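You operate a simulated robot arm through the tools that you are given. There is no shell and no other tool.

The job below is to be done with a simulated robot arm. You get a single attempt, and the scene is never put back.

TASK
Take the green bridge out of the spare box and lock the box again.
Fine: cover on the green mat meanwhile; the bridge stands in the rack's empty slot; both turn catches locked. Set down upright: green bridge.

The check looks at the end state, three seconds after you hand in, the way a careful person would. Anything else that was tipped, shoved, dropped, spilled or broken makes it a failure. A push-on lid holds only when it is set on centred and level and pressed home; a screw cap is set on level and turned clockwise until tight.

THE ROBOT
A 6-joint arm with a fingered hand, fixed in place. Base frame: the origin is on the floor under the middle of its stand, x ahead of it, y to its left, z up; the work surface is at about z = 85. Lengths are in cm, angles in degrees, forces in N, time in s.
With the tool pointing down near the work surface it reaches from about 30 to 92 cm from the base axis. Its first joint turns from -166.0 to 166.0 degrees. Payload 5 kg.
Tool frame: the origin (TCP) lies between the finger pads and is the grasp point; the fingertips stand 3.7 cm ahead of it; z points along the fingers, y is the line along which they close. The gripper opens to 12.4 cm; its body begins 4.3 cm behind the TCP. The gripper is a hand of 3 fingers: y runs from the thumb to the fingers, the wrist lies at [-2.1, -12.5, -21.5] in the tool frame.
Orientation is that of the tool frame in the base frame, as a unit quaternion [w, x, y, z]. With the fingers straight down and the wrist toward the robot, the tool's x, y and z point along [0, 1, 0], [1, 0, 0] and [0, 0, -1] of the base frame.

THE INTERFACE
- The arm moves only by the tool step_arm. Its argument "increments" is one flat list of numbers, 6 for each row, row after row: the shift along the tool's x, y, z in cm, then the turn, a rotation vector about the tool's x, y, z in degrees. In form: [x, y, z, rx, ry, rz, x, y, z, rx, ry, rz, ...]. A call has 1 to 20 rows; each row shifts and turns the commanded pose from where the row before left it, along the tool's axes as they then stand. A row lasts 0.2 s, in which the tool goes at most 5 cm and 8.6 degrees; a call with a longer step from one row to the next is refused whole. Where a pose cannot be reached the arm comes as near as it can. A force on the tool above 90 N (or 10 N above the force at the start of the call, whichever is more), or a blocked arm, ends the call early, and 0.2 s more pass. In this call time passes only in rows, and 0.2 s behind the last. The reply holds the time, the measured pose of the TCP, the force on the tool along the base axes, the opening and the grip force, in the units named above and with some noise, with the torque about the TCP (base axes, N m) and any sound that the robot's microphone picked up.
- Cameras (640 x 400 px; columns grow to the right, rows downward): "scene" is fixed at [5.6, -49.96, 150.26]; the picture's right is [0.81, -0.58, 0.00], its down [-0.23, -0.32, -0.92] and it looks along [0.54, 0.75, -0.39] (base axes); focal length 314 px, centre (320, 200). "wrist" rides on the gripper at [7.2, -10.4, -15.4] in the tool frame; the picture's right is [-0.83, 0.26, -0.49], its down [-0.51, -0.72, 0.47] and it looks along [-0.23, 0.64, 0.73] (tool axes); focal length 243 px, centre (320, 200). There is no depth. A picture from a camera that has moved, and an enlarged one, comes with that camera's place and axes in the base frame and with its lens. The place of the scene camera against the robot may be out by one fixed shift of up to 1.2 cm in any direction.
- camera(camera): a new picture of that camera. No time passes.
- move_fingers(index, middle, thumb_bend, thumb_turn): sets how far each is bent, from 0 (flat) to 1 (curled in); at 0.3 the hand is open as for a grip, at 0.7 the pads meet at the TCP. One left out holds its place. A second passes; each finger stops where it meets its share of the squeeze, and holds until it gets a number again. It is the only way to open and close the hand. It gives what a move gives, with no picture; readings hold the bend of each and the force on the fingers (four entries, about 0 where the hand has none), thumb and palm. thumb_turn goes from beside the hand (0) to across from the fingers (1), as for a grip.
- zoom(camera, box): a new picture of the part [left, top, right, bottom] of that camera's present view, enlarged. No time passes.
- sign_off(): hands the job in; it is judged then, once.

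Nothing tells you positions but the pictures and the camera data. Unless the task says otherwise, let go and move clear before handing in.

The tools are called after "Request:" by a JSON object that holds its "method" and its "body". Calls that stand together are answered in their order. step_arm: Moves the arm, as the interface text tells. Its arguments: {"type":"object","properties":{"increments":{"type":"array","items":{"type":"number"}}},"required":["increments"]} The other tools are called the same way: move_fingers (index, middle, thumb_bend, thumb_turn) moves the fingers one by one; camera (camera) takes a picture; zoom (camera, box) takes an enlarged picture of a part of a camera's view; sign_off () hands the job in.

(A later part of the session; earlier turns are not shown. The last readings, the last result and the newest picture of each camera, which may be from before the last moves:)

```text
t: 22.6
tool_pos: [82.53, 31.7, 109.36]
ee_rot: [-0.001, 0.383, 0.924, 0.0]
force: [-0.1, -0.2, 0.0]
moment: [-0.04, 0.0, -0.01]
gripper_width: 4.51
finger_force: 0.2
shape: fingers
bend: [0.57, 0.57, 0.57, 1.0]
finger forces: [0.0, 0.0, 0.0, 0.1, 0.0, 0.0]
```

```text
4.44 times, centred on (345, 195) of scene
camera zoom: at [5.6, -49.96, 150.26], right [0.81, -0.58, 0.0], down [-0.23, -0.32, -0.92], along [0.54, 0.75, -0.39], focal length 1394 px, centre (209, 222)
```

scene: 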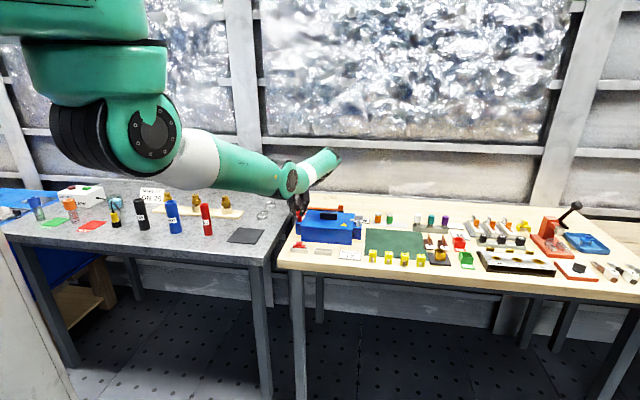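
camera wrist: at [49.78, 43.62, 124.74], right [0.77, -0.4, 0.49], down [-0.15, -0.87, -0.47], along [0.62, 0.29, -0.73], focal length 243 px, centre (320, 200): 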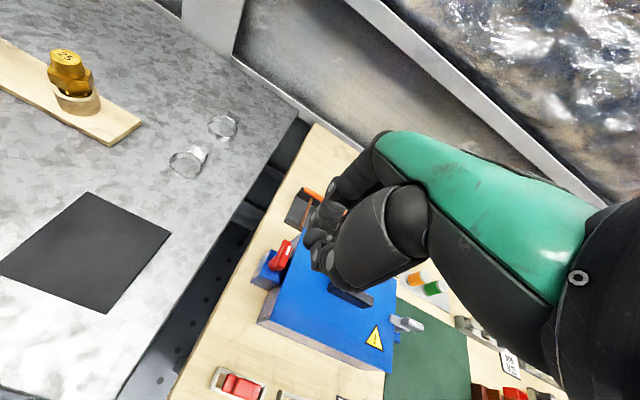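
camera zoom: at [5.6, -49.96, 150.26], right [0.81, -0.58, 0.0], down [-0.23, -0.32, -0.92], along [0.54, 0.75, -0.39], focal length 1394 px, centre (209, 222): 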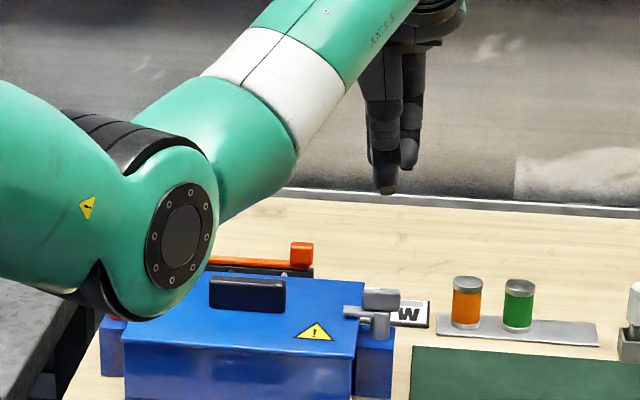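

I'm centred over the grey catch within a few millimetres. I'll narrow the hand as I did before and lower it in small steps.

Request:
{"method": "move_fingers", "body": {"index": 0.6, "middle": 0.6, "thumb_bend": 0.6}}

Request:
{"method": "step_arm", "body": {"increments": [0.2, -0.1, 2, 0, 0, 0, 0, 0, 2, 0, 0, 0, 0, 0, 2, 0, 0, 0, 0, 0, 2, 0, 0, 0, 0, 0, 1.5, 0, 0, 0, 0, 0, 1.5, 0, 0, 0, 0, 0, 1, 0, 0, 0, 0, 0, 0.7, 0, 0, 0]}}

Request:
{"method": "zoom", "body": {"camera": "wrist", "box": [240, 180, 400, 320]}}

Request:
{"method": "zoom", "body": {"camera": "scene", "box": [310, 180, 380, 250]}}

```text
t: 23.6
tool_pos: [82.43, 31.65, 109.45]
ee_rot: [0.0, 0.383, 0.924, 0.0]
force: [-0.8, 0.4, 0.7]
moment: [0.02, 0.04, -0.01]
gripper_width: 3.74
finger_force: 0.0
shape: fingers
bend: [0.6, 0.6, 0.6, 1.0]
finger forces: [0.0, 0.1, 0.0, 0.0, 0.1, 0.0]
```

```text
t: 25.4
tool_pos: [82.33, 32.04, 96.68]
ee_rot: [0.0, 0.382, 0.924, 0.0]
force: [0.3, 0.0, -0.2]
moment: [-0.04, 0.02, 0.02]
gripper_width: 3.72
finger_force: 0.1
shape: fingers
bend: [0.6, 0.6, 0.6, 1.0]
finger forces: [0.1, 0.0, 0.0, 0.0, 0.1, 0.0]
```

```text
2.86 times, centred on (320, 250) of wrist
camera zoom: at [69.77, 29.71, 112.0], right [0.77, -0.4, 0.49], down [-0.15, -0.87, -0.47], along [0.62, 0.29, -0.73], focal length 693 px, centre (320, 57)
```

zoom: 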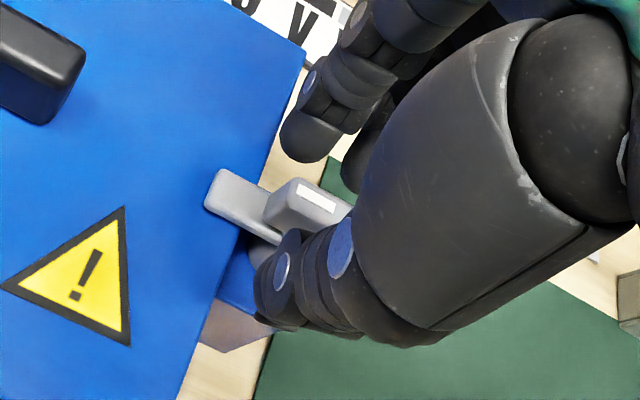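

```text
5.71 times, centred on (345, 215) of scene
camera zoom: at [5.6, -49.96, 150.26], right [0.81, -0.58, 0.0], down [-0.23, -0.32, -0.92], along [0.54, 0.75, -0.39], focal length 1793 px, centre (177, 114)
```

zoom: 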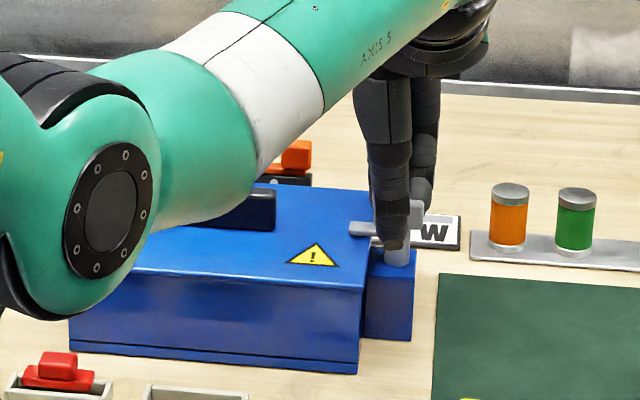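

The grey block is between the thumb and fingers with nothing touching yet. I'll grip it firmly.

Request:
{"method": "move_fingers", "body": {"index": 0.85, "middle": 0.85, "thumb_bend": 0.85}}

Request:
{"method": "zoom", "body": {"camera": "wrist", "box": [240, 180, 400, 320]}}

```text
t: 26.4
tool_pos: [82.32, 31.81, 96.62]
ee_rot: [-0.001, 0.383, 0.924, -0.002]
force: [2.6, -9.4, -17.6]
moment: [-0.24, -0.03, 0.02]
gripper_width: 1.19
finger_force: 27.3
shape: fingers
bend: [0.73, 0.72, 0.68, 1.0]
finger forces: [13.4, 11.9, 0.0, 0.1, 29.5, 0.0]
```

```text
2.86 times, centred on (320, 250) of wrist
camera zoom: at [69.82, 29.64, 111.85], right [0.77, -0.4, 0.49], down [-0.15, -0.87, -0.47], along [0.61, 0.29, -0.73], focal length 693 px, centre (320, 57)
```

zoom: 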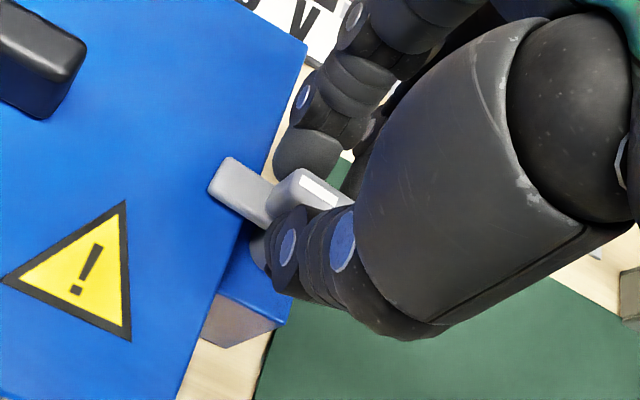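

The grip is good at about 27 N. I'll test a small clockwise turn first, since it mirrors the red catch and has more reach.

Request:
{"method": "step_arm", "body": {"increments": [0, 0, 0, 0, 0, 4, 0, 0, 0, 0, 0, 4, 0, 0, 0, 0, 0, 4, 0, 0, 0, 0, 0, 4]}}

Request:
{"method": "zoom", "body": {"camera": "wrist", "box": [240, 180, 400, 320]}}

Request:
{"method": "zoom", "body": {"camera": "scene", "box": [310, 180, 380, 250]}}

```text
t: 27.4
tool_pos: [82.33, 32.02, 96.6]
ee_rot: [-0.001, 0.508, 0.862, -0.001]
force: [1.9, -4.3, -22.1]
moment: [-0.09, -0.08, 0.34]
gripper_width: 1.15
finger_force: 29.3
shape: fingers
bend: [0.73, 0.72, 0.68, 1.0]
finger forces: [8.8, 19.4, 0.0, 0.0, 30.0, 0.0]
```

```text
2.86 times, centred on (320, 250) of wrist
camera zoom: at [69.67, 33.28, 111.91], right [0.63, -0.6, 0.49], down [-0.39, -0.79, -0.47], along [0.67, 0.11, -0.73], focal length 693 px, centre (320, 57)
```

zoom: 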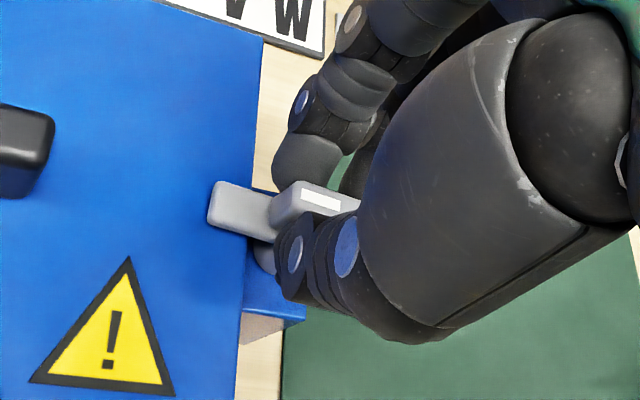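

```text
5.71 times, centred on (345, 215) of scene
camera zoom: at [5.6, -49.96, 150.26], right [0.81, -0.58, 0.0], down [-0.23, -0.32, -0.92], along [0.54, 0.75, -0.39], focal length 1793 px, centre (177, 114)
```

zoom: 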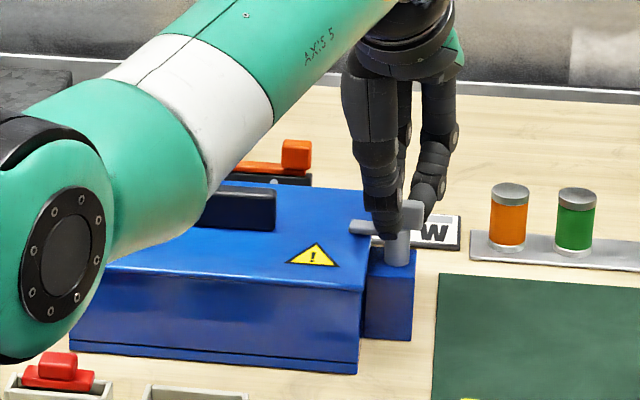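

Clockwise hits the stop here too, so both catches unlock counter-clockwise. The grey one is near the edge of my reach, so I'll grip-turn it as far as I can and finish by pulling its inner end with the fingers.

Request:
{"method": "step_arm", "body": {"increments": [0, 0, 0, 0, 0, -6, 0, 0, 0, 0, 0, -6, 0, 0, 0, 0, 0, -6, 0, 0, 0, 0, 0, -5, 0, 0, 0, 0, 0, -5, 0, 0, 0, 0, 0, -5]}}

Request:
{"method": "zoom", "body": {"camera": "wrist", "box": [240, 180, 400, 320]}}

Request:
{"method": "zoom", "body": {"camera": "scene", "box": [310, 180, 380, 250]}}

```text
t: 28.8
tool_pos: [82.5, 31.88, 96.73]
ee_rot: [0.0, 0.241, 0.971, 0.0]
force: [2.0, -3.0, -20.8]
moment: [-0.05, -0.04, -0.02]
gripper_width: 1.28
finger_force: 26.3
shape: fingers
bend: [0.73, 0.73, 0.68, 1.0]
finger forces: [16.1, 9.5, 0.0, 0.0, 26.9, 0.0]
```

```text
2.86 times, centred on (320, 250) of wrist
camera zoom: at [71.05, 26.09, 111.95], right [0.86, -0.16, 0.49], down [0.11, -0.88, -0.47], along [0.5, 0.46, -0.73], focal length 693 px, centre (320, 57)
```

zoom: 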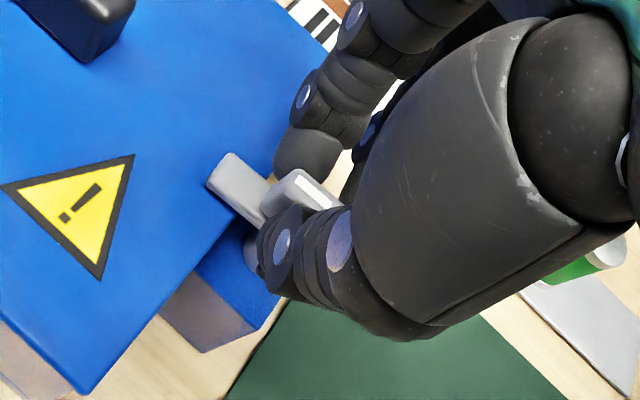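

```text
5.71 times, centred on (345, 215) of scene
camera zoom: at [5.6, -49.96, 150.26], right [0.81, -0.58, 0.0], down [-0.23, -0.32, -0.92], along [0.54, 0.75, -0.39], focal length 1793 px, centre (177, 114)
```

zoom: 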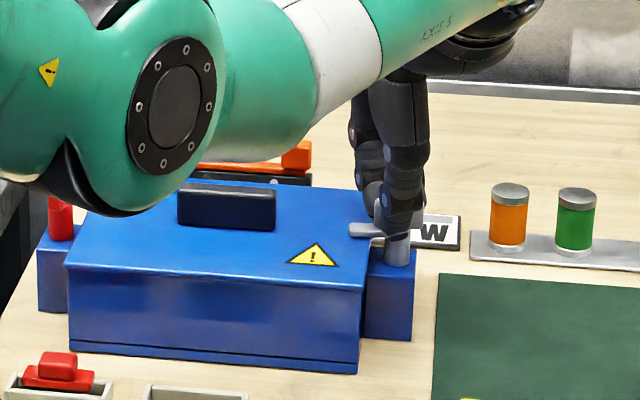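

The grey block followed the hand by about 16°. I'll release it, lift, and bring the fingers down behind the latch's inner end so I can pull it round toward the robot.

Request:
{"method": "move_fingers", "body": {"index": 0.6, "middle": 0.6, "thumb_bend": 0.6}}

Request:
{"method": "step_arm", "body": {"increments": [0, 0, -2, 0, 0, 0, 0, 0, -2, 0, 0, 0, 0, 0, -1, 0, 0, 0, 0, 0, 0, 0, 0, 6, 0, 0, 0, 0, 0, 6, 0, 0, 0, 0, 0, 5, 1.5, -0.25, 0, 0, 0, 0, 1.5, -0.25, 0, 0, 0, 0]}}

Request:
{"method": "zoom", "body": {"camera": "wrist", "box": [240, 180, 400, 320]}}

Request:
{"method": "zoom", "body": {"camera": "scene", "box": [310, 180, 380, 250]}}

```text
t: 29.8
tool_pos: [82.27, 31.83, 96.71]
ee_rot: [0.0, 0.242, 0.97, 0.0]
force: [0.3, 0.2, 0.6]
moment: [0.01, -0.02, 0.02]
gripper_width: 3.64
finger_force: 0.0
shape: fingers
bend: [0.6, 0.6, 0.6, 1.0]
finger forces: [0.0, 0.0, 0.0, 0.0, 0.0, 0.0]
```

```text
t: 31.6
tool_pos: [79.85, 33.64, 101.76]
ee_rot: [0.0, 0.382, 0.924, 0.0]
force: [-0.2, -0.2, -0.5]
moment: [0.03, 0.01, 0.01]
gripper_width: 3.59
finger_force: 0.0
shape: fingers
bend: [0.6, 0.6, 0.6, 1.0]
finger forces: [0.1, 0.0, 0.1, 0.0, 0.1, 0.0]
```

```text
2.86 times, centred on (320, 250) of wrist
camera zoom: at [67.32, 31.43, 117.06], right [0.77, -0.4, 0.49], down [-0.15, -0.87, -0.47], along [0.62, 0.29, -0.73], focal length 693 px, centre (320, 57)
```

zoom: 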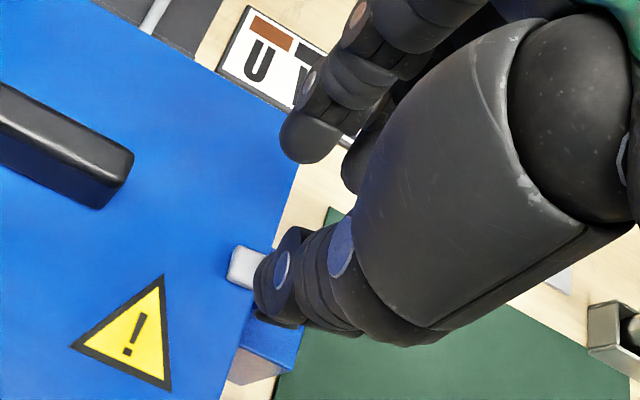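

```text
5.71 times, centred on (345, 215) of scene
camera zoom: at [5.6, -49.96, 150.26], right [0.81, -0.58, 0.0], down [-0.23, -0.32, -0.92], along [0.54, 0.75, -0.39], focal length 1793 px, centre (177, 114)
```

zoom: 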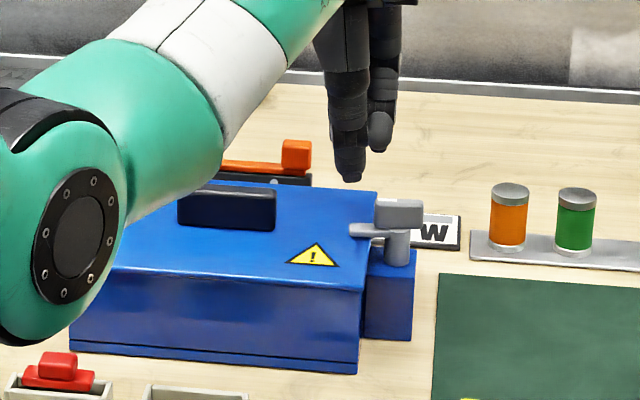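

I need to check how far the grey catch actually turned, so I'll use the same zoom box as at the start.

Request:
{"method": "zoom", "body": {"camera": "scene", "box": [345, 205, 370, 230]}}

Request:
{"method": "zoom", "body": {"camera": "wrist", "box": [280, 230, 330, 280]}}

```text
16.00 times, centred on (358, 218) of scene
camera zoom: at [5.6, -49.96, 150.26], right [0.81, -0.58, 0.0], down [-0.23, -0.32, -0.92], along [0.54, 0.75, -0.39], focal length 5020 px, centre (-280, -80)
```

zoom: 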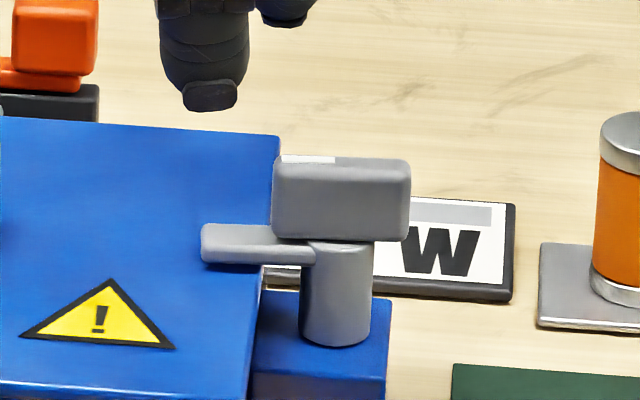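

```text
8.00 times, centred on (305, 255) of wrist
camera zoom: at [67.32, 31.43, 117.06], right [0.77, -0.4, 0.49], down [-0.15, -0.87, -0.47], along [0.62, 0.29, -0.73], focal length 1941 px, centre (440, -240)
```

zoom: 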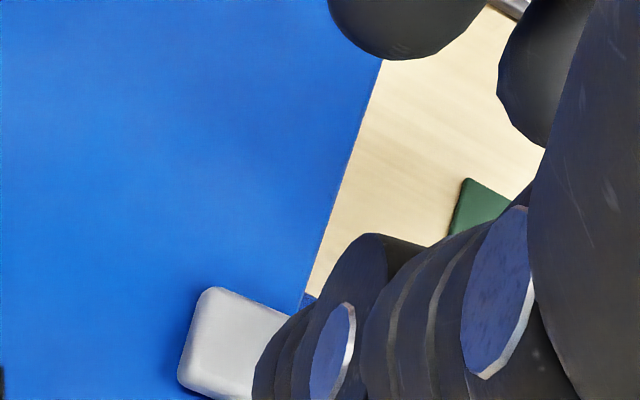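

The view from the hand shows the grey arm has turned about 17°, which matches. Now I'll lower the hand so it straddles the latch arm.

Request:
{"method": "step_arm", "body": {"increments": [0, 0, 1.5, 0, 0, 0, 0, 0, 1.5, 0, 0, 0, 0, 0, 1.3, 0, 0, 0, 0, 0, 1.0, 0, 0, 0]}}

Request:
{"method": "zoom", "body": {"camera": "scene", "box": [335, 200, 375, 240]}}

Request:
{"method": "zoom", "body": {"camera": "wrist", "box": [240, 180, 400, 320]}}

```text
t: 32.6
tool_pos: [79.91, 33.72, 96.35]
ee_rot: [0.0, 0.383, 0.924, -0.001]
force: [-0.6, 0.2, 0.1]
moment: [-0.02, -0.01, 0.02]
gripper_width: 3.61
finger_force: 0.0
shape: fingers
bend: [0.6, 0.6, 0.6, 1.0]
finger forces: [0.0, 0.0, 0.0, 0.0, 0.0, 0.0]
```

```text
10.00 times, centred on (355, 220) of scene
camera zoom: at [5.6, -49.96, 150.26], right [0.81, -0.58, 0.0], down [-0.23, -0.32, -0.92], along [0.54, 0.75, -0.39], focal length 3138 px, centre (-30, 0)
```

zoom: 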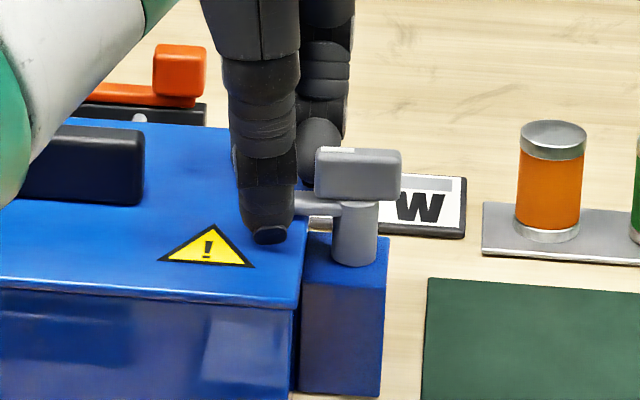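

```text
2.86 times, centred on (320, 250) of wrist
camera zoom: at [67.3, 31.47, 111.68], right [0.77, -0.4, 0.49], down [-0.15, -0.87, -0.47], along [0.62, 0.29, -0.73], focal length 693 px, centre (320, 57)
```

zoom: 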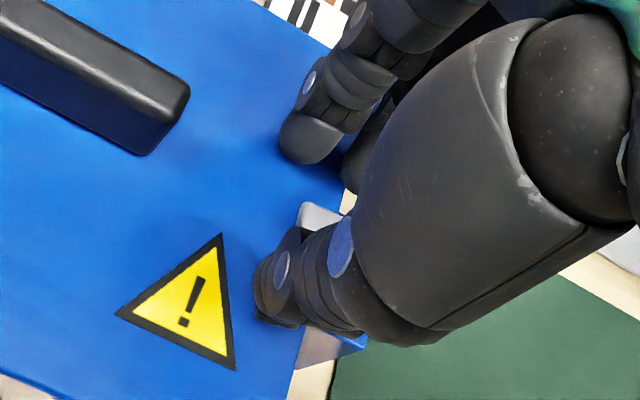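

The latch arm now sits between the thumb and fingers with nothing touching. I'll pull slowly toward the robot along the arm's arc.

Request:
{"method": "step_arm", "body": {"increments": [-0.04, -0.35, 0, 0, 0, 0, -0.04, -0.35, 0, 0, 0, 0, -0.04, -0.35, 0, 0, 0, 0, -0.03, -0.35, 0, 0, 0, 0, 0.1, -0.35, 0, 0, 0, 0, 0.1, -0.35, 0, 0, 0, 0]}}

Request:
{"method": "zoom", "body": {"camera": "scene", "box": [335, 200, 375, 240]}}

Request:
{"method": "zoom", "body": {"camera": "wrist", "box": [240, 180, 400, 320]}}

```text
t: 34.0
tool_pos: [78.23, 32.21, 96.51]
ee_rot: [-0.001, 0.382, 0.924, -0.001]
force: [2.9, 2.1, 2.3]
moment: [0.09, -0.13, 0.05]
gripper_width: 3.6
finger_force: 1.7
shape: fingers
bend: [0.6, 0.58, 0.6, 1.0]
finger forces: [0.1, 3.6, 0.0, 0.1, 0.0, 0.1]
```

```text
10.00 times, centred on (355, 220) of scene
camera zoom: at [5.6, -49.96, 150.26], right [0.81, -0.58, 0.0], down [-0.23, -0.32, -0.92], along [0.54, 0.75, -0.39], focal length 3138 px, centre (-30, 0)
```

zoom: 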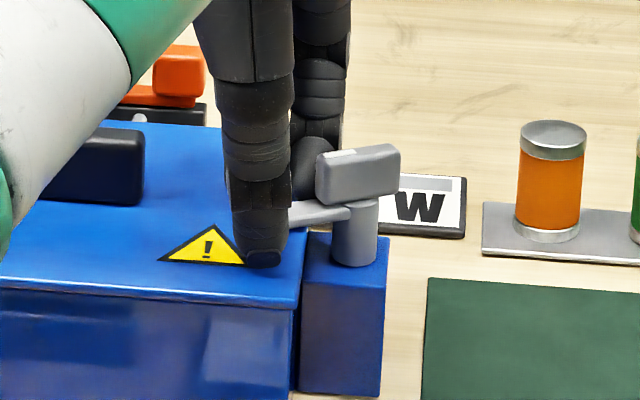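

```text
2.86 times, centred on (320, 250) of wrist
camera zoom: at [65.73, 30.01, 111.74], right [0.77, -0.4, 0.49], down [-0.15, -0.87, -0.47], along [0.62, 0.29, -0.73], focal length 693 px, centre (320, 57)
```

zoom: 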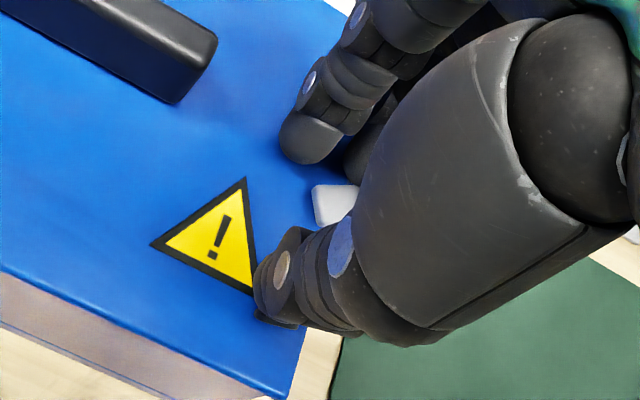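

It's turning with only about 4 N, so I'll keep pulling around the arc.

Request:
{"method": "step_arm", "body": {"increments": [0.05, -0.35, 0, 0, 0, 0, 0.05, -0.35, 0, 0, 0, 0, 0, -0.35, 0, 0, 0, 0, 0, -0.35, 0, 0, 0, 0, -0.05, -0.35, 0, 0, 0, 0, -0.1, -0.35, 0, 0, 0, 0]}}

Request:
{"method": "zoom", "body": {"camera": "scene", "box": [335, 200, 375, 240]}}

Request:
{"method": "zoom", "body": {"camera": "wrist", "box": [240, 180, 400, 320]}}

```text
t: 35.4
tool_pos: [76.89, 30.75, 96.42]
ee_rot: [0.001, 0.383, 0.924, -0.001]
force: [-0.8, 3.4, 1.4]
moment: [0.07, -0.04, 0.08]
gripper_width: 3.61
finger_force: 1.2
shape: fingers
bend: [0.6, 0.59, 0.6, 1.0]
finger forces: [0.0, 2.2, 0.0, 0.0, 0.0, 0.1]
```

```text
10.00 times, centred on (355, 220) of scene
camera zoom: at [5.6, -49.96, 150.26], right [0.81, -0.58, 0.0], down [-0.23, -0.32, -0.92], along [0.54, 0.75, -0.39], focal length 3138 px, centre (-30, 0)
```

zoom: 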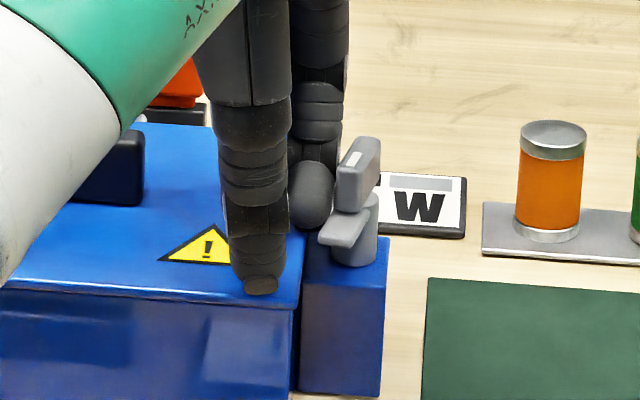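

```text
2.86 times, centred on (320, 250) of wrist
camera zoom: at [64.3, 28.5, 111.75], right [0.77, -0.4, 0.49], down [-0.15, -0.87, -0.47], along [0.62, 0.29, -0.73], focal length 693 px, centre (320, 57)
```

zoom: 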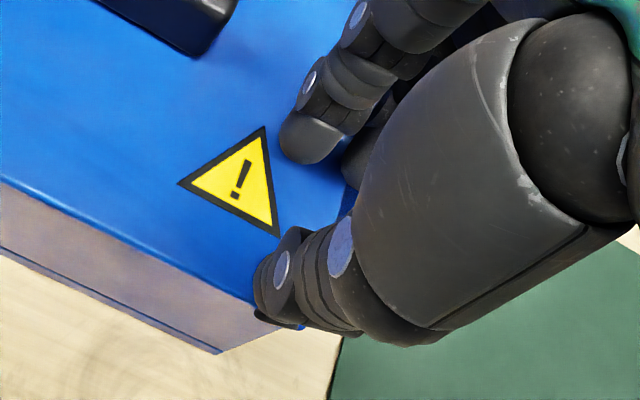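

It's at about 65°. I'll finish with a push outward to bring it to the full quarter turn.

Request:
{"method": "step_arm", "body": {"increments": [-0.25, -0.15, 0, 0, 0, 0, -0.25, -0.1, 0, 0, 0, 0, -0.25, -0.1, 0, 0, 0, 0, -0.25, 0, 0, 0, 0, 0]}}

Request:
{"method": "zoom", "body": {"camera": "scene", "box": [335, 200, 375, 240]}}

```text
t: 36.4
tool_pos: [77.16, 30.04, 96.35]
ee_rot: [-0.001, 0.38, 0.925, 0.0]
force: [-14.2, 17.8, 3.3]
moment: [0.5, 0.24, 0.8]
gripper_width: 3.66
finger_force: 11.7
shape: fingers
bend: [0.6, 0.59, 0.6, 1.0]
finger forces: [0.0, 22.5, 0.0, 0.0, 0.1, 0.1]
```

```text
10.00 times, centred on (355, 220) of scene
camera zoom: at [5.6, -49.96, 150.26], right [0.81, -0.58, 0.0], down [-0.23, -0.32, -0.92], along [0.54, 0.75, -0.39], focal length 3138 px, centre (-30, 0)
```

zoom: 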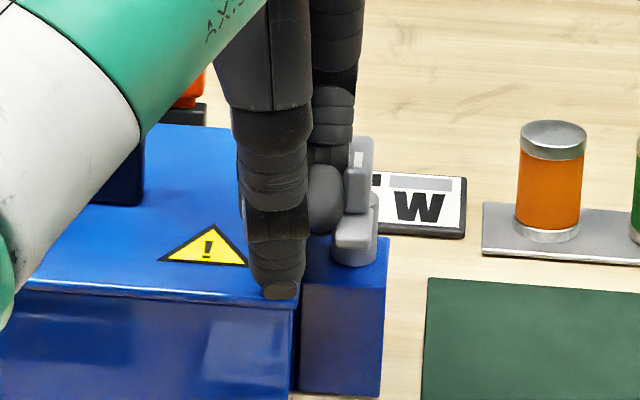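

The force rose to about 22 N, so the grey catch is on its unlocked stop. I'll back off, rise and view both catches.

Request:
{"method": "step_arm", "body": {"increments": [0.6, 0, 0, 0, 0, 0, 0.6, 0, 0, 0, 0, 0, 0, 0, -2, 0, 0, 0, 0, 0, -2, 0, 0, 0, 0, 0, -3, 0, 0, 0, 0, 0, -3, 0, 0, 0, -1, -3, -1, 0, 0, 0, -1, -3, -1, 0, 0, 0]}}

Request:
{"method": "camera", "body": {"camera": "wrist"}}

Request:
{"method": "zoom", "body": {"camera": "scene", "box": [280, 195, 380, 265]}}

```text
t: 38.2
tool_pos: [73.67, 24.94, 108.35]
ee_rot: [-0.001, 0.382, 0.924, 0.0]
force: [0.2, 0.6, 0.8]
moment: [-0.02, 0.05, 0.0]
gripper_width: 3.61
finger_force: 0.0
shape: fingers
bend: [0.6, 0.6, 0.6, 1.0]
finger forces: [0.0, 0.0, 0.0, 0.0, 0.0, 0.0]
```

```text
taken
camera wrist: at [61.12, 22.62, 123.75], right [0.77, -0.4, 0.49], down [-0.15, -0.87, -0.47], along [0.62, 0.29, -0.73], focal length 243 px, centre (320, 200)
```

wrist: 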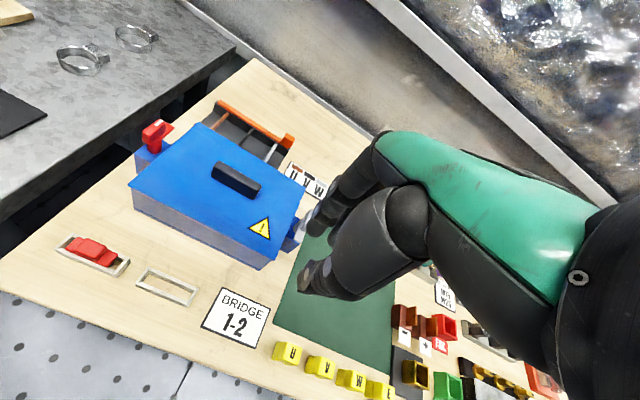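

```text
5.71 times, centred on (330, 230) of scene
camera zoom: at [5.6, -49.96, 150.26], right [0.81, -0.58, 0.0], down [-0.23, -0.32, -0.92], along [0.54, 0.75, -0.39], focal length 1793 px, centre (263, 29)
```

zoom: 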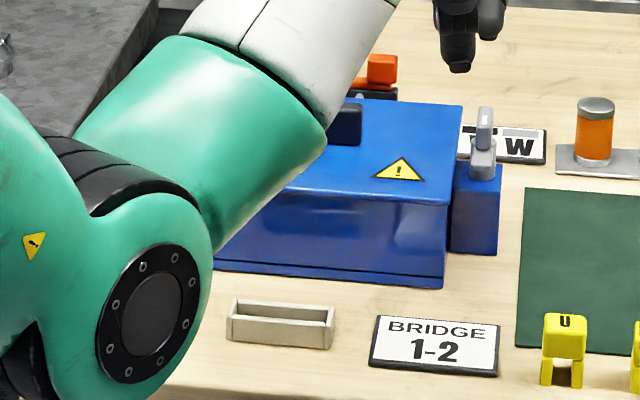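

Both catches are open and the box hasn't moved. Next is the cover, so I'll measure the handle from here.

Request:
{"method": "zoom", "body": {"camera": "wrist", "box": [120, 100, 320, 280]}}

Request:
{"method": "zoom", "body": {"camera": "wrist", "box": [260, 210, 440, 400]}}

```text
2.22 times, centred on (220, 190) of wrist
camera zoom: at [61.12, 22.62, 123.75], right [0.77, -0.4, 0.49], down [-0.15, -0.87, -0.47], along [0.62, 0.29, -0.73], focal length 539 px, centre (542, 222)
```

zoom: 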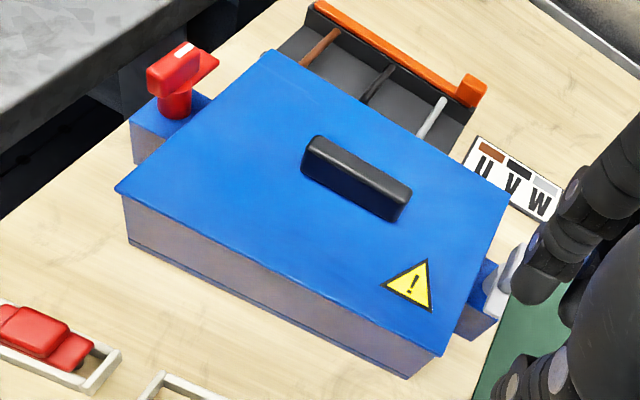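

```text
2.11 times, centred on (350, 305) of wrist
camera zoom: at [61.12, 22.62, 123.75], right [0.77, -0.4, 0.49], down [-0.15, -0.87, -0.47], along [0.62, 0.29, -0.73], focal length 511 px, centre (257, -21)
```

zoom: 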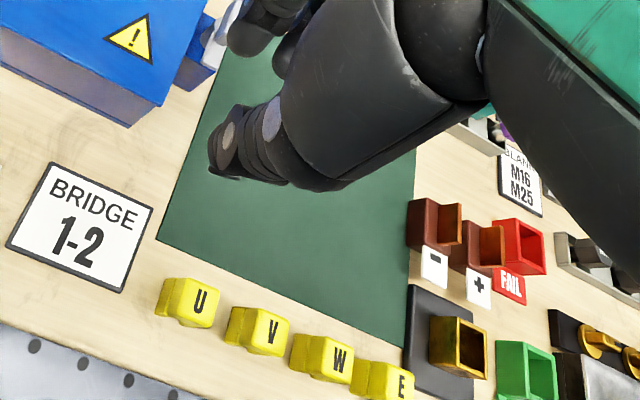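

The handle centre comes out at (73.9, 40.1) again. The mat's corners are near (75.2, 19.9), (91.6, 3.7) and (90.8, 35.0), so the cover should go down around (87.9, 18.1). Since that's close to my limit, I'll test the reach there with an empty hand first.

Request:
{"method": "step_arm", "body": {"increments": [-3.73, 1.3, 2, 0, 0, 0, -3.73, 1.3, 2, 0, 0, 0, -3.73, 1.3, 2, 0, 0, 0, -3.73, 1.3, 2, 0, 0, 0, 0, 0, 0, 0, 0, 5, 0, 0, 2, 0, 0, 0, 0, 0, 2, 0, 0, 0, 0, 0, 2, 0, 0, 0, 0, 0, 2, 0, 0, 0]}}

Request:
{"method": "camera", "body": {"camera": "wrist"}}

Request:
{"method": "camera", "body": {"camera": "scene"}}

```text
t: 40.2
tool_pos: [87.88, 18.14, 92.39]
ee_rot: [0.001, 0.423, 0.906, 0.0]
force: [-0.2, -0.5, 0.9]
moment: [0.01, -0.05, -0.02]
gripper_width: 3.62
finger_force: 0.0
shape: fingers
bend: [0.6, 0.6, 0.6, 1.0]
finger forces: [0.1, 0.0, 0.1, 0.0, 0.1, 0.0]
```

```text
taken
camera wrist: at [75.17, 16.92, 107.72], right [0.73, -0.47, 0.49], down [-0.23, -0.85, -0.47], along [0.64, 0.23, -0.73], focal length 243 px, centre (320, 200)
```

wrist: 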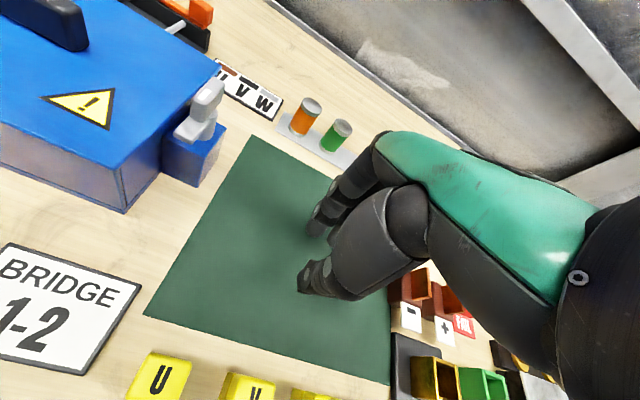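

```text
taken
```

scene: 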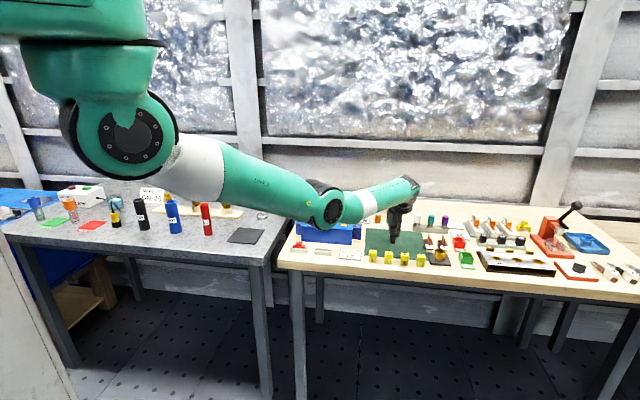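

I can reach the mat, and its corners measure the same again. Going back to the handle now at a safe height.

Request:
{"method": "step_arm", "body": {"increments": [0, 0, -4, 0, 0, 0, 0, 0, -4, 0, 0, 0, 0, 0, -4, 0, 0, 0, 0, 0, 0, 0, 0, -5, 4.24, 0.94, 0, 0, 0, 0, 4.24, 0.94, 0, 0, 0, 0, 4.24, 0.94, 0, 0, 0, 0, 4.24, 0.94, 0, 0, 0, 0, 4.24, 0.94, 0, 0, 0, 0, 4.24, 0.94, 0, 0, 0, 0]}}

Request:
{"method": "zoom", "body": {"camera": "wrist", "box": [220, 180, 380, 320]}}

```text
t: 42.4
tool_pos: [73.79, 40.14, 104.27]
ee_rot: [0.001, 0.383, 0.924, 0.0]
force: [-0.2, 0.0, -0.8]
moment: [0.02, 0.02, 0.04]
gripper_width: 3.63
finger_force: 0.0
shape: fingers
bend: [0.6, 0.6, 0.6, 1.0]
finger forces: [0.1, 0.0, 0.1, 0.0, 0.0, 0.0]
```

```text
2.86 times, centred on (300, 250) of wrist
camera zoom: at [61.29, 37.82, 119.59], right [0.77, -0.4, 0.49], down [-0.15, -0.87, -0.47], along [0.62, 0.29, -0.73], focal length 693 px, centre (377, 57)
```

zoom: 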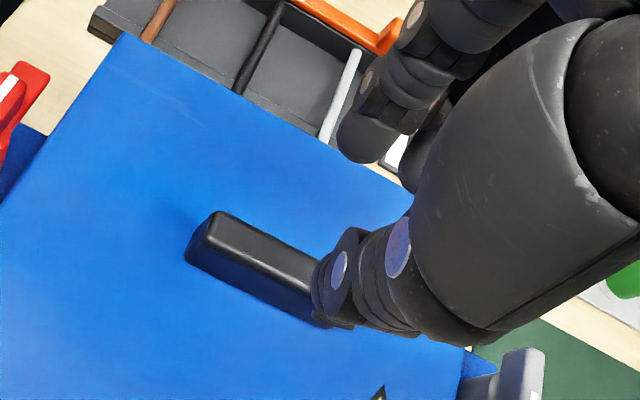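

The handle is lined up with the hand. I'll narrow the fingers a touch and come down around it.

Request:
{"method": "move_fingers", "body": {"index": 0.63, "middle": 0.63, "thumb_bend": 0.63}}

Request:
{"method": "step_arm", "body": {"increments": [0, 0, 2, 0, 0, 0, 0, 0, 2, 0, 0, 0, 0, 0, 2, 0, 0, 0, 0, 0, 1, 0, 0, 0, 0, 0, 0.7, 0, 0, 0, 0, 0, 0.5, 0, 0, 0, 0, 0, 0.4, 0, 0, 0]}}

Request:
{"method": "zoom", "body": {"camera": "scene", "box": [305, 190, 365, 240]}}

Request:
{"method": "zoom", "body": {"camera": "wrist", "box": [220, 180, 380, 320]}}

```text
t: 43.4
tool_pos: [73.78, 40.11, 104.28]
ee_rot: [0.0, 0.383, 0.924, 0.001]
force: [0.8, -0.5, 0.0]
moment: [0.01, -0.01, -0.03]
gripper_width: 2.84
finger_force: 0.0
shape: fingers
bend: [0.63, 0.63, 0.63, 1.0]
finger forces: [0.0, 0.0, 0.1, 0.0, 0.0, 0.1]
```

```text
t: 45.0
tool_pos: [73.96, 40.27, 96.25]
ee_rot: [0.002, 0.383, 0.924, 0.003]
force: [-2.4, -0.4, 17.3]
moment: [-0.14, 0.32, -0.01]
gripper_width: 2.73
finger_force: 9.2
shape: fingers
bend: [0.64, 0.63, 0.63, 1.0]
finger forces: [4.5, 1.1, 0.0, 0.1, 13.0, 0.1]
```

```text
8.00 times, centred on (335, 215) of scene
camera zoom: at [5.6, -49.96, 150.26], right [0.81, -0.58, 0.0], down [-0.23, -0.32, -0.92], along [0.54, 0.75, -0.39], focal length 2510 px, centre (200, 80)
```

zoom: 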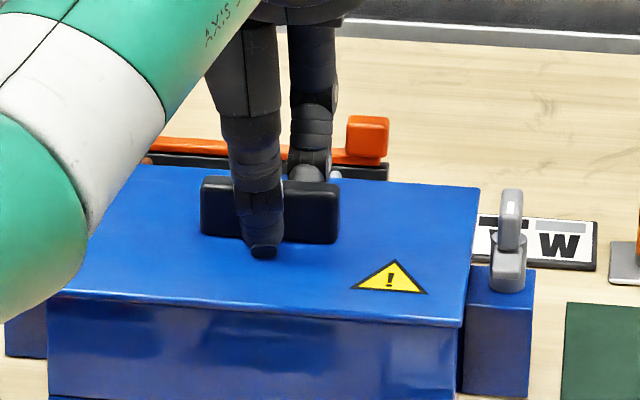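

```text
2.86 times, centred on (300, 250) of wrist
camera zoom: at [61.35, 37.85, 111.41], right [0.77, -0.4, 0.49], down [-0.15, -0.87, -0.48], along [0.62, 0.29, -0.73], focal length 693 px, centre (377, 57)
```

zoom: 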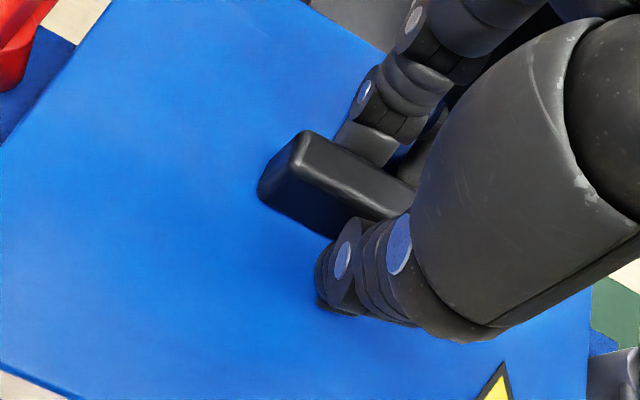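

The fingertips are lightly touching the cover top, so I'm deep enough. I'll lift a few millimetres to unload them and then grip.

Request:
{"method": "step_arm", "body": {"increments": [0, 0, -0.5, 0, 0, 0]}}

Request:
{"method": "move_fingers", "body": {"index": 0.9, "middle": 0.9, "thumb_bend": 0.9}}

Request:
{"method": "zoom", "body": {"camera": "wrist", "box": [220, 180, 380, 320]}}

Request:
{"method": "zoom", "body": {"camera": "scene", "box": [305, 190, 365, 240]}}

```text
t: 45.4
tool_pos: [73.8, 40.1, 96.28]
ee_rot: [0.0, 0.383, 0.924, -0.001]
force: [1.7, 1.3, 4.6]
moment: [0.17, -0.1, -0.01]
gripper_width: 2.82
finger_force: 3.1
shape: fingers
bend: [0.63, 0.63, 0.63, 1.0]
finger forces: [4.5, 1.1, 0.0, 0.0, 0.0, 0.0]
```

```text
t: 46.4
tool_pos: [73.88, 40.09, 96.25]
ee_rot: [0.001, 0.382, 0.924, 0.0]
force: [0.6, 0.4, -3.9]
moment: [0.06, 0.01, 0.1]
gripper_width: 1.64
finger_force: 35.3
shape: fingers
bend: [0.72, 0.67, 0.68, 1.0]
finger forces: [20.3, 13.8, 0.0, 0.0, 36.3, 0.0]
```

```text
2.86 times, centred on (300, 250) of wrist
camera zoom: at [61.36, 37.85, 111.58], right [0.77, -0.4, 0.49], down [-0.15, -0.87, -0.47], along [0.62, 0.29, -0.73], focal length 693 px, centre (377, 57)
```

zoom: 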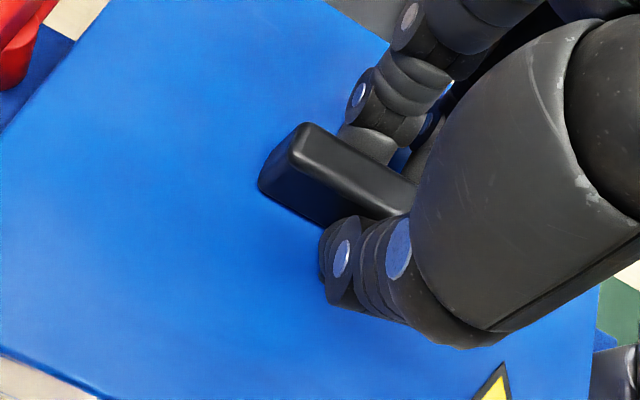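

```text
8.00 times, centred on (335, 215) of scene
camera zoom: at [5.6, -49.96, 150.26], right [0.81, -0.58, 0.0], down [-0.23, -0.32, -0.92], along [0.54, 0.75, -0.39], focal length 2510 px, centre (200, 80)
```

zoom: 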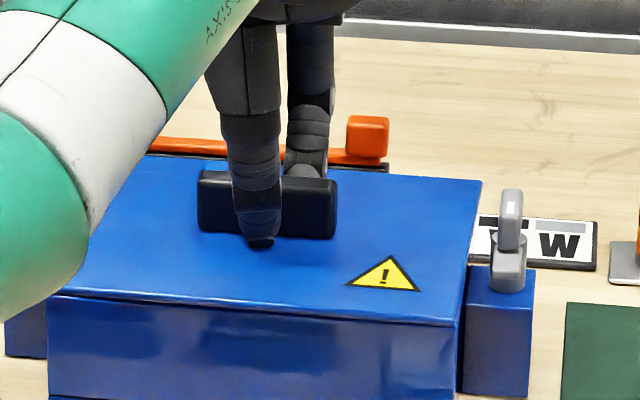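

The handle is held with about 35 N. I'll lift slowly and watch that the cover comes up level.

Request:
{"method": "step_arm", "body": {"increments": [0, 0, -0.5, 0, 0, 0, 0, 0, -0.5, 0, 0, 0, 0, 0, -0.5, 0, 0, 0, 0, 0, -0.5, 0, 0, 0]}}

Request:
{"method": "zoom", "body": {"camera": "scene", "box": [280, 180, 380, 260]}}

Request:
{"method": "camera", "body": {"camera": "wrist"}}

```text
t: 47.4
tool_pos: [73.88, 40.06, 98.47]
ee_rot: [0.0, 0.383, 0.924, -0.001]
force: [0.4, 0.1, -3.9]
moment: [-0.04, 0.0, 0.0]
gripper_width: 1.63
finger_force: 37.1
shape: fingers
bend: [0.72, 0.67, 0.68, 1.0]
finger forces: [22.7, 12.2, 0.0, 0.0, 38.0, 0.0]
```

```text
5.00 times, centred on (330, 220) of scene
camera zoom: at [5.6, -49.96, 150.26], right [0.81, -0.58, 0.0], down [-0.23, -0.32, -0.92], along [0.54, 0.75, -0.39], focal length 1569 px, centre (270, 100)
```

zoom: 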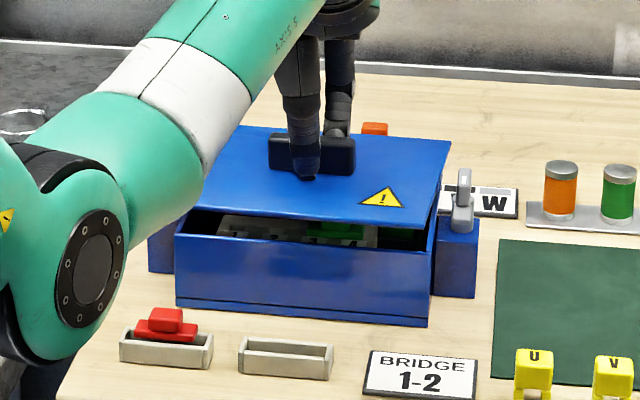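

```text
taken
camera wrist: at [61.35, 37.82, 113.67], right [0.77, -0.4, 0.49], down [-0.15, -0.87, -0.47], along [0.62, 0.29, -0.73], focal length 243 px, centre (320, 200)
```

wrist: 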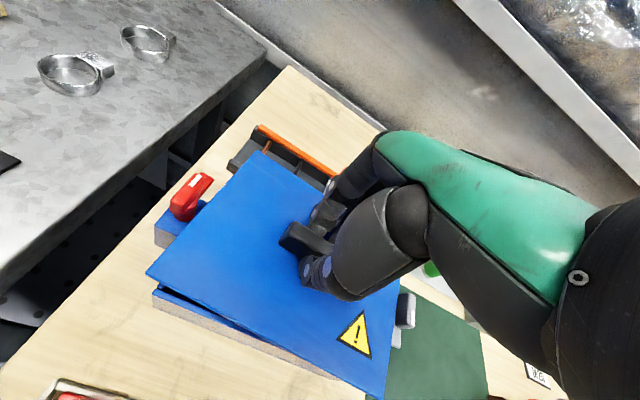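

The cover is a thin plate of about 4 N that lifts cleanly, and I can see something green inside the box. I'll raise it well clear and carry it over to the mat.

Request:
{"method": "step_arm", "body": {"increments": [0, 0, -2, 0, 0, 0, 0, 0, -2, 0, 0, 0, 0, 0, -2, 0, 0, 0, 0, 0, -2, 0, 0, 0, 0, 0, -2, 0, 0, 0, -3.25, -0.67, 0, 0, 0, 0, -3.25, -0.67, 0, 0, 0, 0, -3.25, -0.67, 0, 0, 0, 0, -3.25, -0.67, 0, 0, 0, 0, -3.25, -0.67, 0, 0, 0, 0, -3.25, -0.67, 0, 0, 0, 0, -3.25, -0.67, 0, 0, 0, 0, -3.25, -0.67, 0, 0, 0, 0]}}

Request:
{"method": "camera", "body": {"camera": "wrist"}}

Request:
{"method": "zoom", "body": {"camera": "scene", "box": [300, 150, 460, 280]}}

```text
t: 50.2
tool_pos: [88.48, 18.0, 108.34]
ee_rot: [0.0, 0.383, 0.924, 0.0]
force: [-0.5, 0.5, -4.3]
moment: [-0.04, -0.03, 0.04]
gripper_width: 1.64
finger_force: 34.3
shape: fingers
bend: [0.72, 0.72, 0.68, 1.0]
finger forces: [22.1, 12.1, 0.0, 0.0, 34.8, 0.0]
```

```text
taken
camera wrist: at [75.95, 15.76, 123.58], right [0.77, -0.4, 0.49], down [-0.15, -0.87, -0.47], along [0.62, 0.29, -0.73], focal length 243 px, centre (320, 200)
```

wrist: 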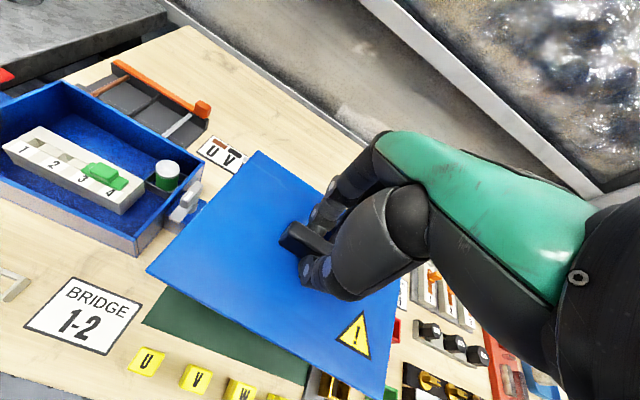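

```text
3.08 times, centred on (380, 215) of scene
camera zoom: at [5.6, -49.96, 150.26], right [0.81, -0.58, 0.0], down [-0.23, -0.32, -0.92], along [0.54, 0.75, -0.39], focal length 965 px, centre (135, 154)
```

zoom: 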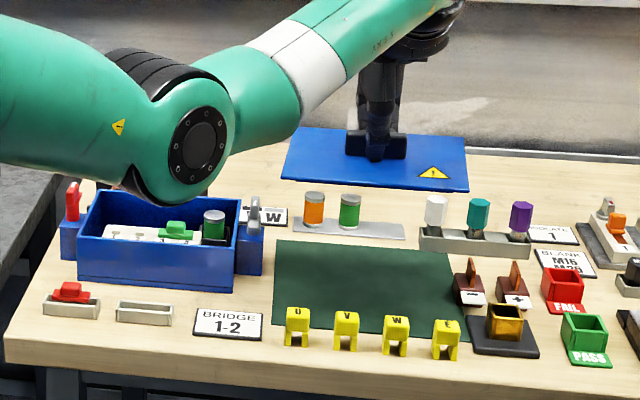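

In the open box I can see a numbered strip, the green bridge and a can. The cover sits about 4.5° askew in the hand, so I'll correct that, keep away from the brown blocks at the mat's right edge, and lower partway.

Request:
{"method": "step_arm", "body": {"increments": [0.27, -0.81, 0, 0, 0, 0, 0, 0, 0, 0, 0, -4.5, 0, 0, 2, 0, 0, 0, 0, 0, 2, 0, 0, 0, 0, 0, 2, 0, 0, 0, 0, 0, 2, 0, 0, 0]}}

Request:
{"method": "camera", "body": {"camera": "wrist"}}

Request:
{"method": "zoom", "body": {"camera": "scene", "box": [340, 180, 460, 280]}}

```text
t: 51.6
tool_pos: [87.7, 17.49, 100.41]
ee_rot: [0.0, 0.346, 0.938, 0.0]
force: [0.0, -0.4, -3.9]
moment: [-0.02, -0.04, -0.02]
gripper_width: 1.66
finger_force: 34.2
shape: fingers
bend: [0.72, 0.72, 0.68, 1.0]
finger forces: [22.0, 12.1, 0.0, 0.0, 34.3, 0.1]
```

```text
taken
camera wrist: at [75.41, 14.29, 115.65], right [0.8, -0.34, 0.49], down [-0.08, -0.88, -0.47], along [0.59, 0.34, -0.73], focal length 243 px, centre (320, 200)
```

wrist: 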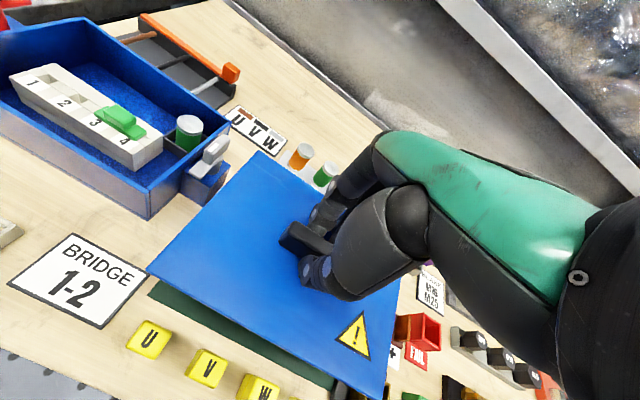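

```text
4.00 times, centred on (400, 230) of scene
camera zoom: at [5.6, -49.96, 150.26], right [0.81, -0.58, 0.0], down [-0.23, -0.32, -0.92], along [0.54, 0.75, -0.39], focal length 1255 px, centre (0, 80)
```

zoom: 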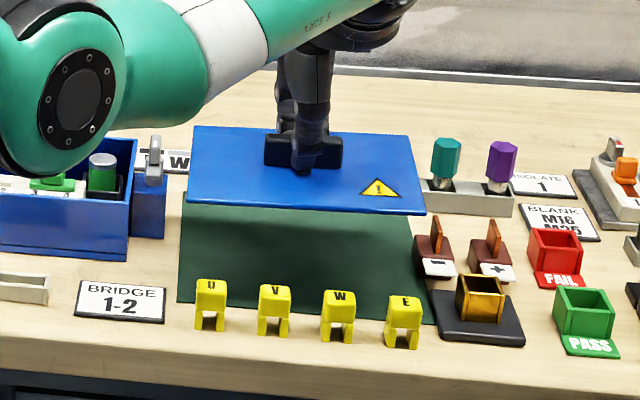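

The cover is now squared up over the mat with its corner on the mat's corner and clear of the blocks to the right. I'll lower it.

Request:
{"method": "step_arm", "body": {"increments": [0, 0, 1.5, 0, 0, 0, 0, 0, 1.5, 0, 0, 0, 0, 0, 1.5, 0, 0, 0, 0, 0, 1.5, 0, 0, 0, 0, 0, 1, 0, 0, 0, 0, 0, 0.5, 0, 0, 0]}}

Request:
{"method": "camera", "body": {"camera": "wrist"}}

Request:
{"method": "zoom", "body": {"camera": "scene", "box": [340, 190, 460, 290]}}

```text
t: 53.0
tool_pos: [87.88, 17.41, 92.78]
ee_rot: [0.0, 0.346, 0.938, -0.001]
force: [0.0, 0.1, -3.8]
moment: [0.01, -0.05, 0.02]
gripper_width: 1.6
finger_force: 33.8
shape: fingers
bend: [0.72, 0.72, 0.68, 1.0]
finger forces: [21.7, 12.1, 0.0, 0.1, 33.7, 0.0]
```

```text
taken
camera wrist: at [75.43, 14.32, 108.14], right [0.8, -0.34, 0.49], down [-0.08, -0.88, -0.47], along [0.59, 0.34, -0.73], focal length 243 px, centre (320, 200)
```

wrist: 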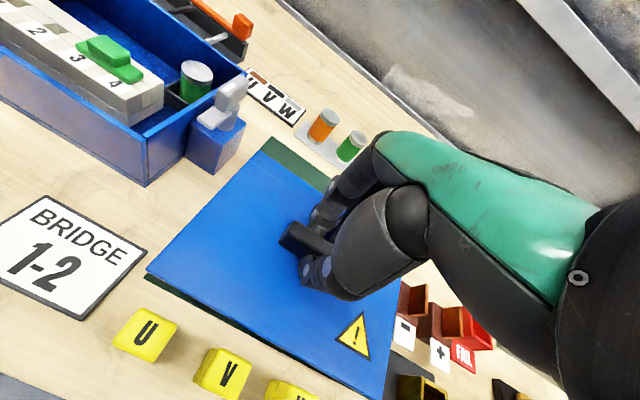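

```text
4.00 times, centred on (400, 240) of scene
camera zoom: at [5.6, -49.96, 150.26], right [0.81, -0.58, 0.0], down [-0.23, -0.32, -0.92], along [0.54, 0.75, -0.39], focal length 1255 px, centre (0, 40)
```

zoom: 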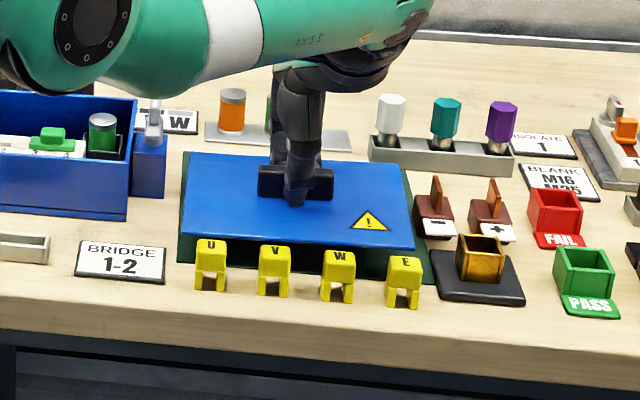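

It's about 2 cm above the mat and well inside its outline. I'll lower in small steps until it touches.

Request:
{"method": "step_arm", "body": {"increments": [0, 0, 0.4, 0, 0, 0, 0, 0, 0.4, 0, 0, 0, 0, 0, 0.3, 0, 0, 0, 0, 0, 0.3, 0, 0, 0]}}

Request:
{"method": "zoom", "body": {"camera": "scene", "box": [360, 210, 440, 270]}}

```text
t: 54.0
tool_pos: [87.65, 17.51, 91.46]
ee_rot: [0.0, 0.347, 0.938, -0.001]
force: [0.5, -0.2, -3.7]
moment: [0.0, -0.01, 0.01]
gripper_width: 1.64
finger_force: 33.9
shape: fingers
bend: [0.72, 0.72, 0.68, 1.0]
finger forces: [21.7, 12.1, 0.0, 0.0, 33.6, 0.1]
```

```text
6.67 times, centred on (400, 240) of scene
camera zoom: at [5.6, -49.96, 150.26], right [0.81, -0.58, 0.0], down [-0.23, -0.32, -0.92], along [0.54, 0.75, -0.39], focal length 2092 px, centre (-213, -67)
```

zoom: 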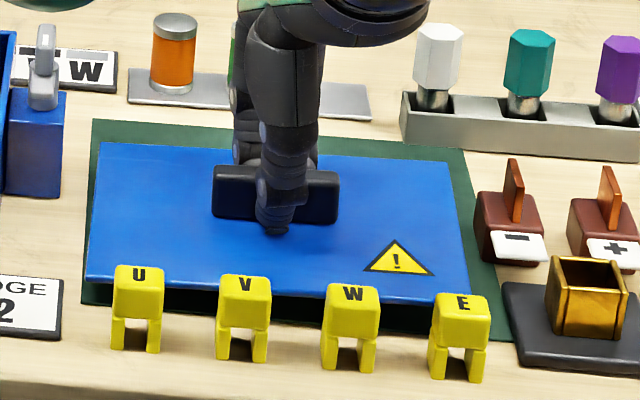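

Request:
{"method": "step_arm", "body": {"increments": [0, 0, 0.25, 0, 0, 0, 0, 0, 0.25, 0, 0, 0, 0, 0, 0.25, 0, 0, 0]}}

Request:
{"method": "zoom", "body": {"camera": "scene", "box": [360, 210, 440, 270]}}

```text
t: 54.8
tool_pos: [87.28, 17.43, 90.82]
ee_rot: [0.001, 0.347, 0.938, 0.0]
force: [0.2, -0.3, -3.9]
moment: [0.01, 0.03, 0.01]
gripper_width: 1.65
finger_force: 33.5
shape: fingers
bend: [0.72, 0.72, 0.68, 1.0]
finger forces: [21.6, 11.9, 0.0, 0.1, 33.4, 0.0]
out of reach, approached as far as the arm can: row 2
```

```text
6.67 times, centred on (400, 240) of scene
camera zoom: at [5.6, -49.96, 150.26], right [0.81, -0.58, 0.0], down [-0.23, -0.32, -0.92], along [0.54, 0.75, -0.39], focal length 2092 px, centre (-213, -67)
```

zoom: 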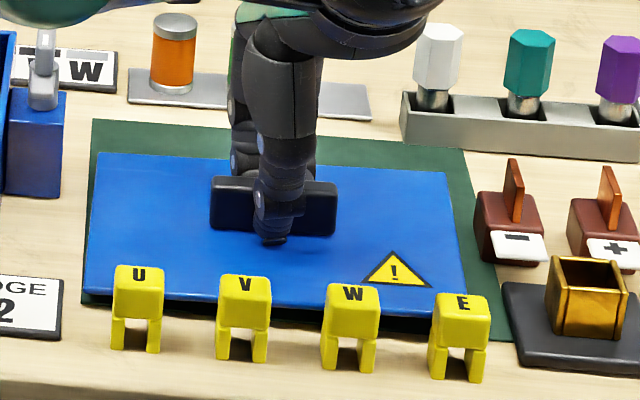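

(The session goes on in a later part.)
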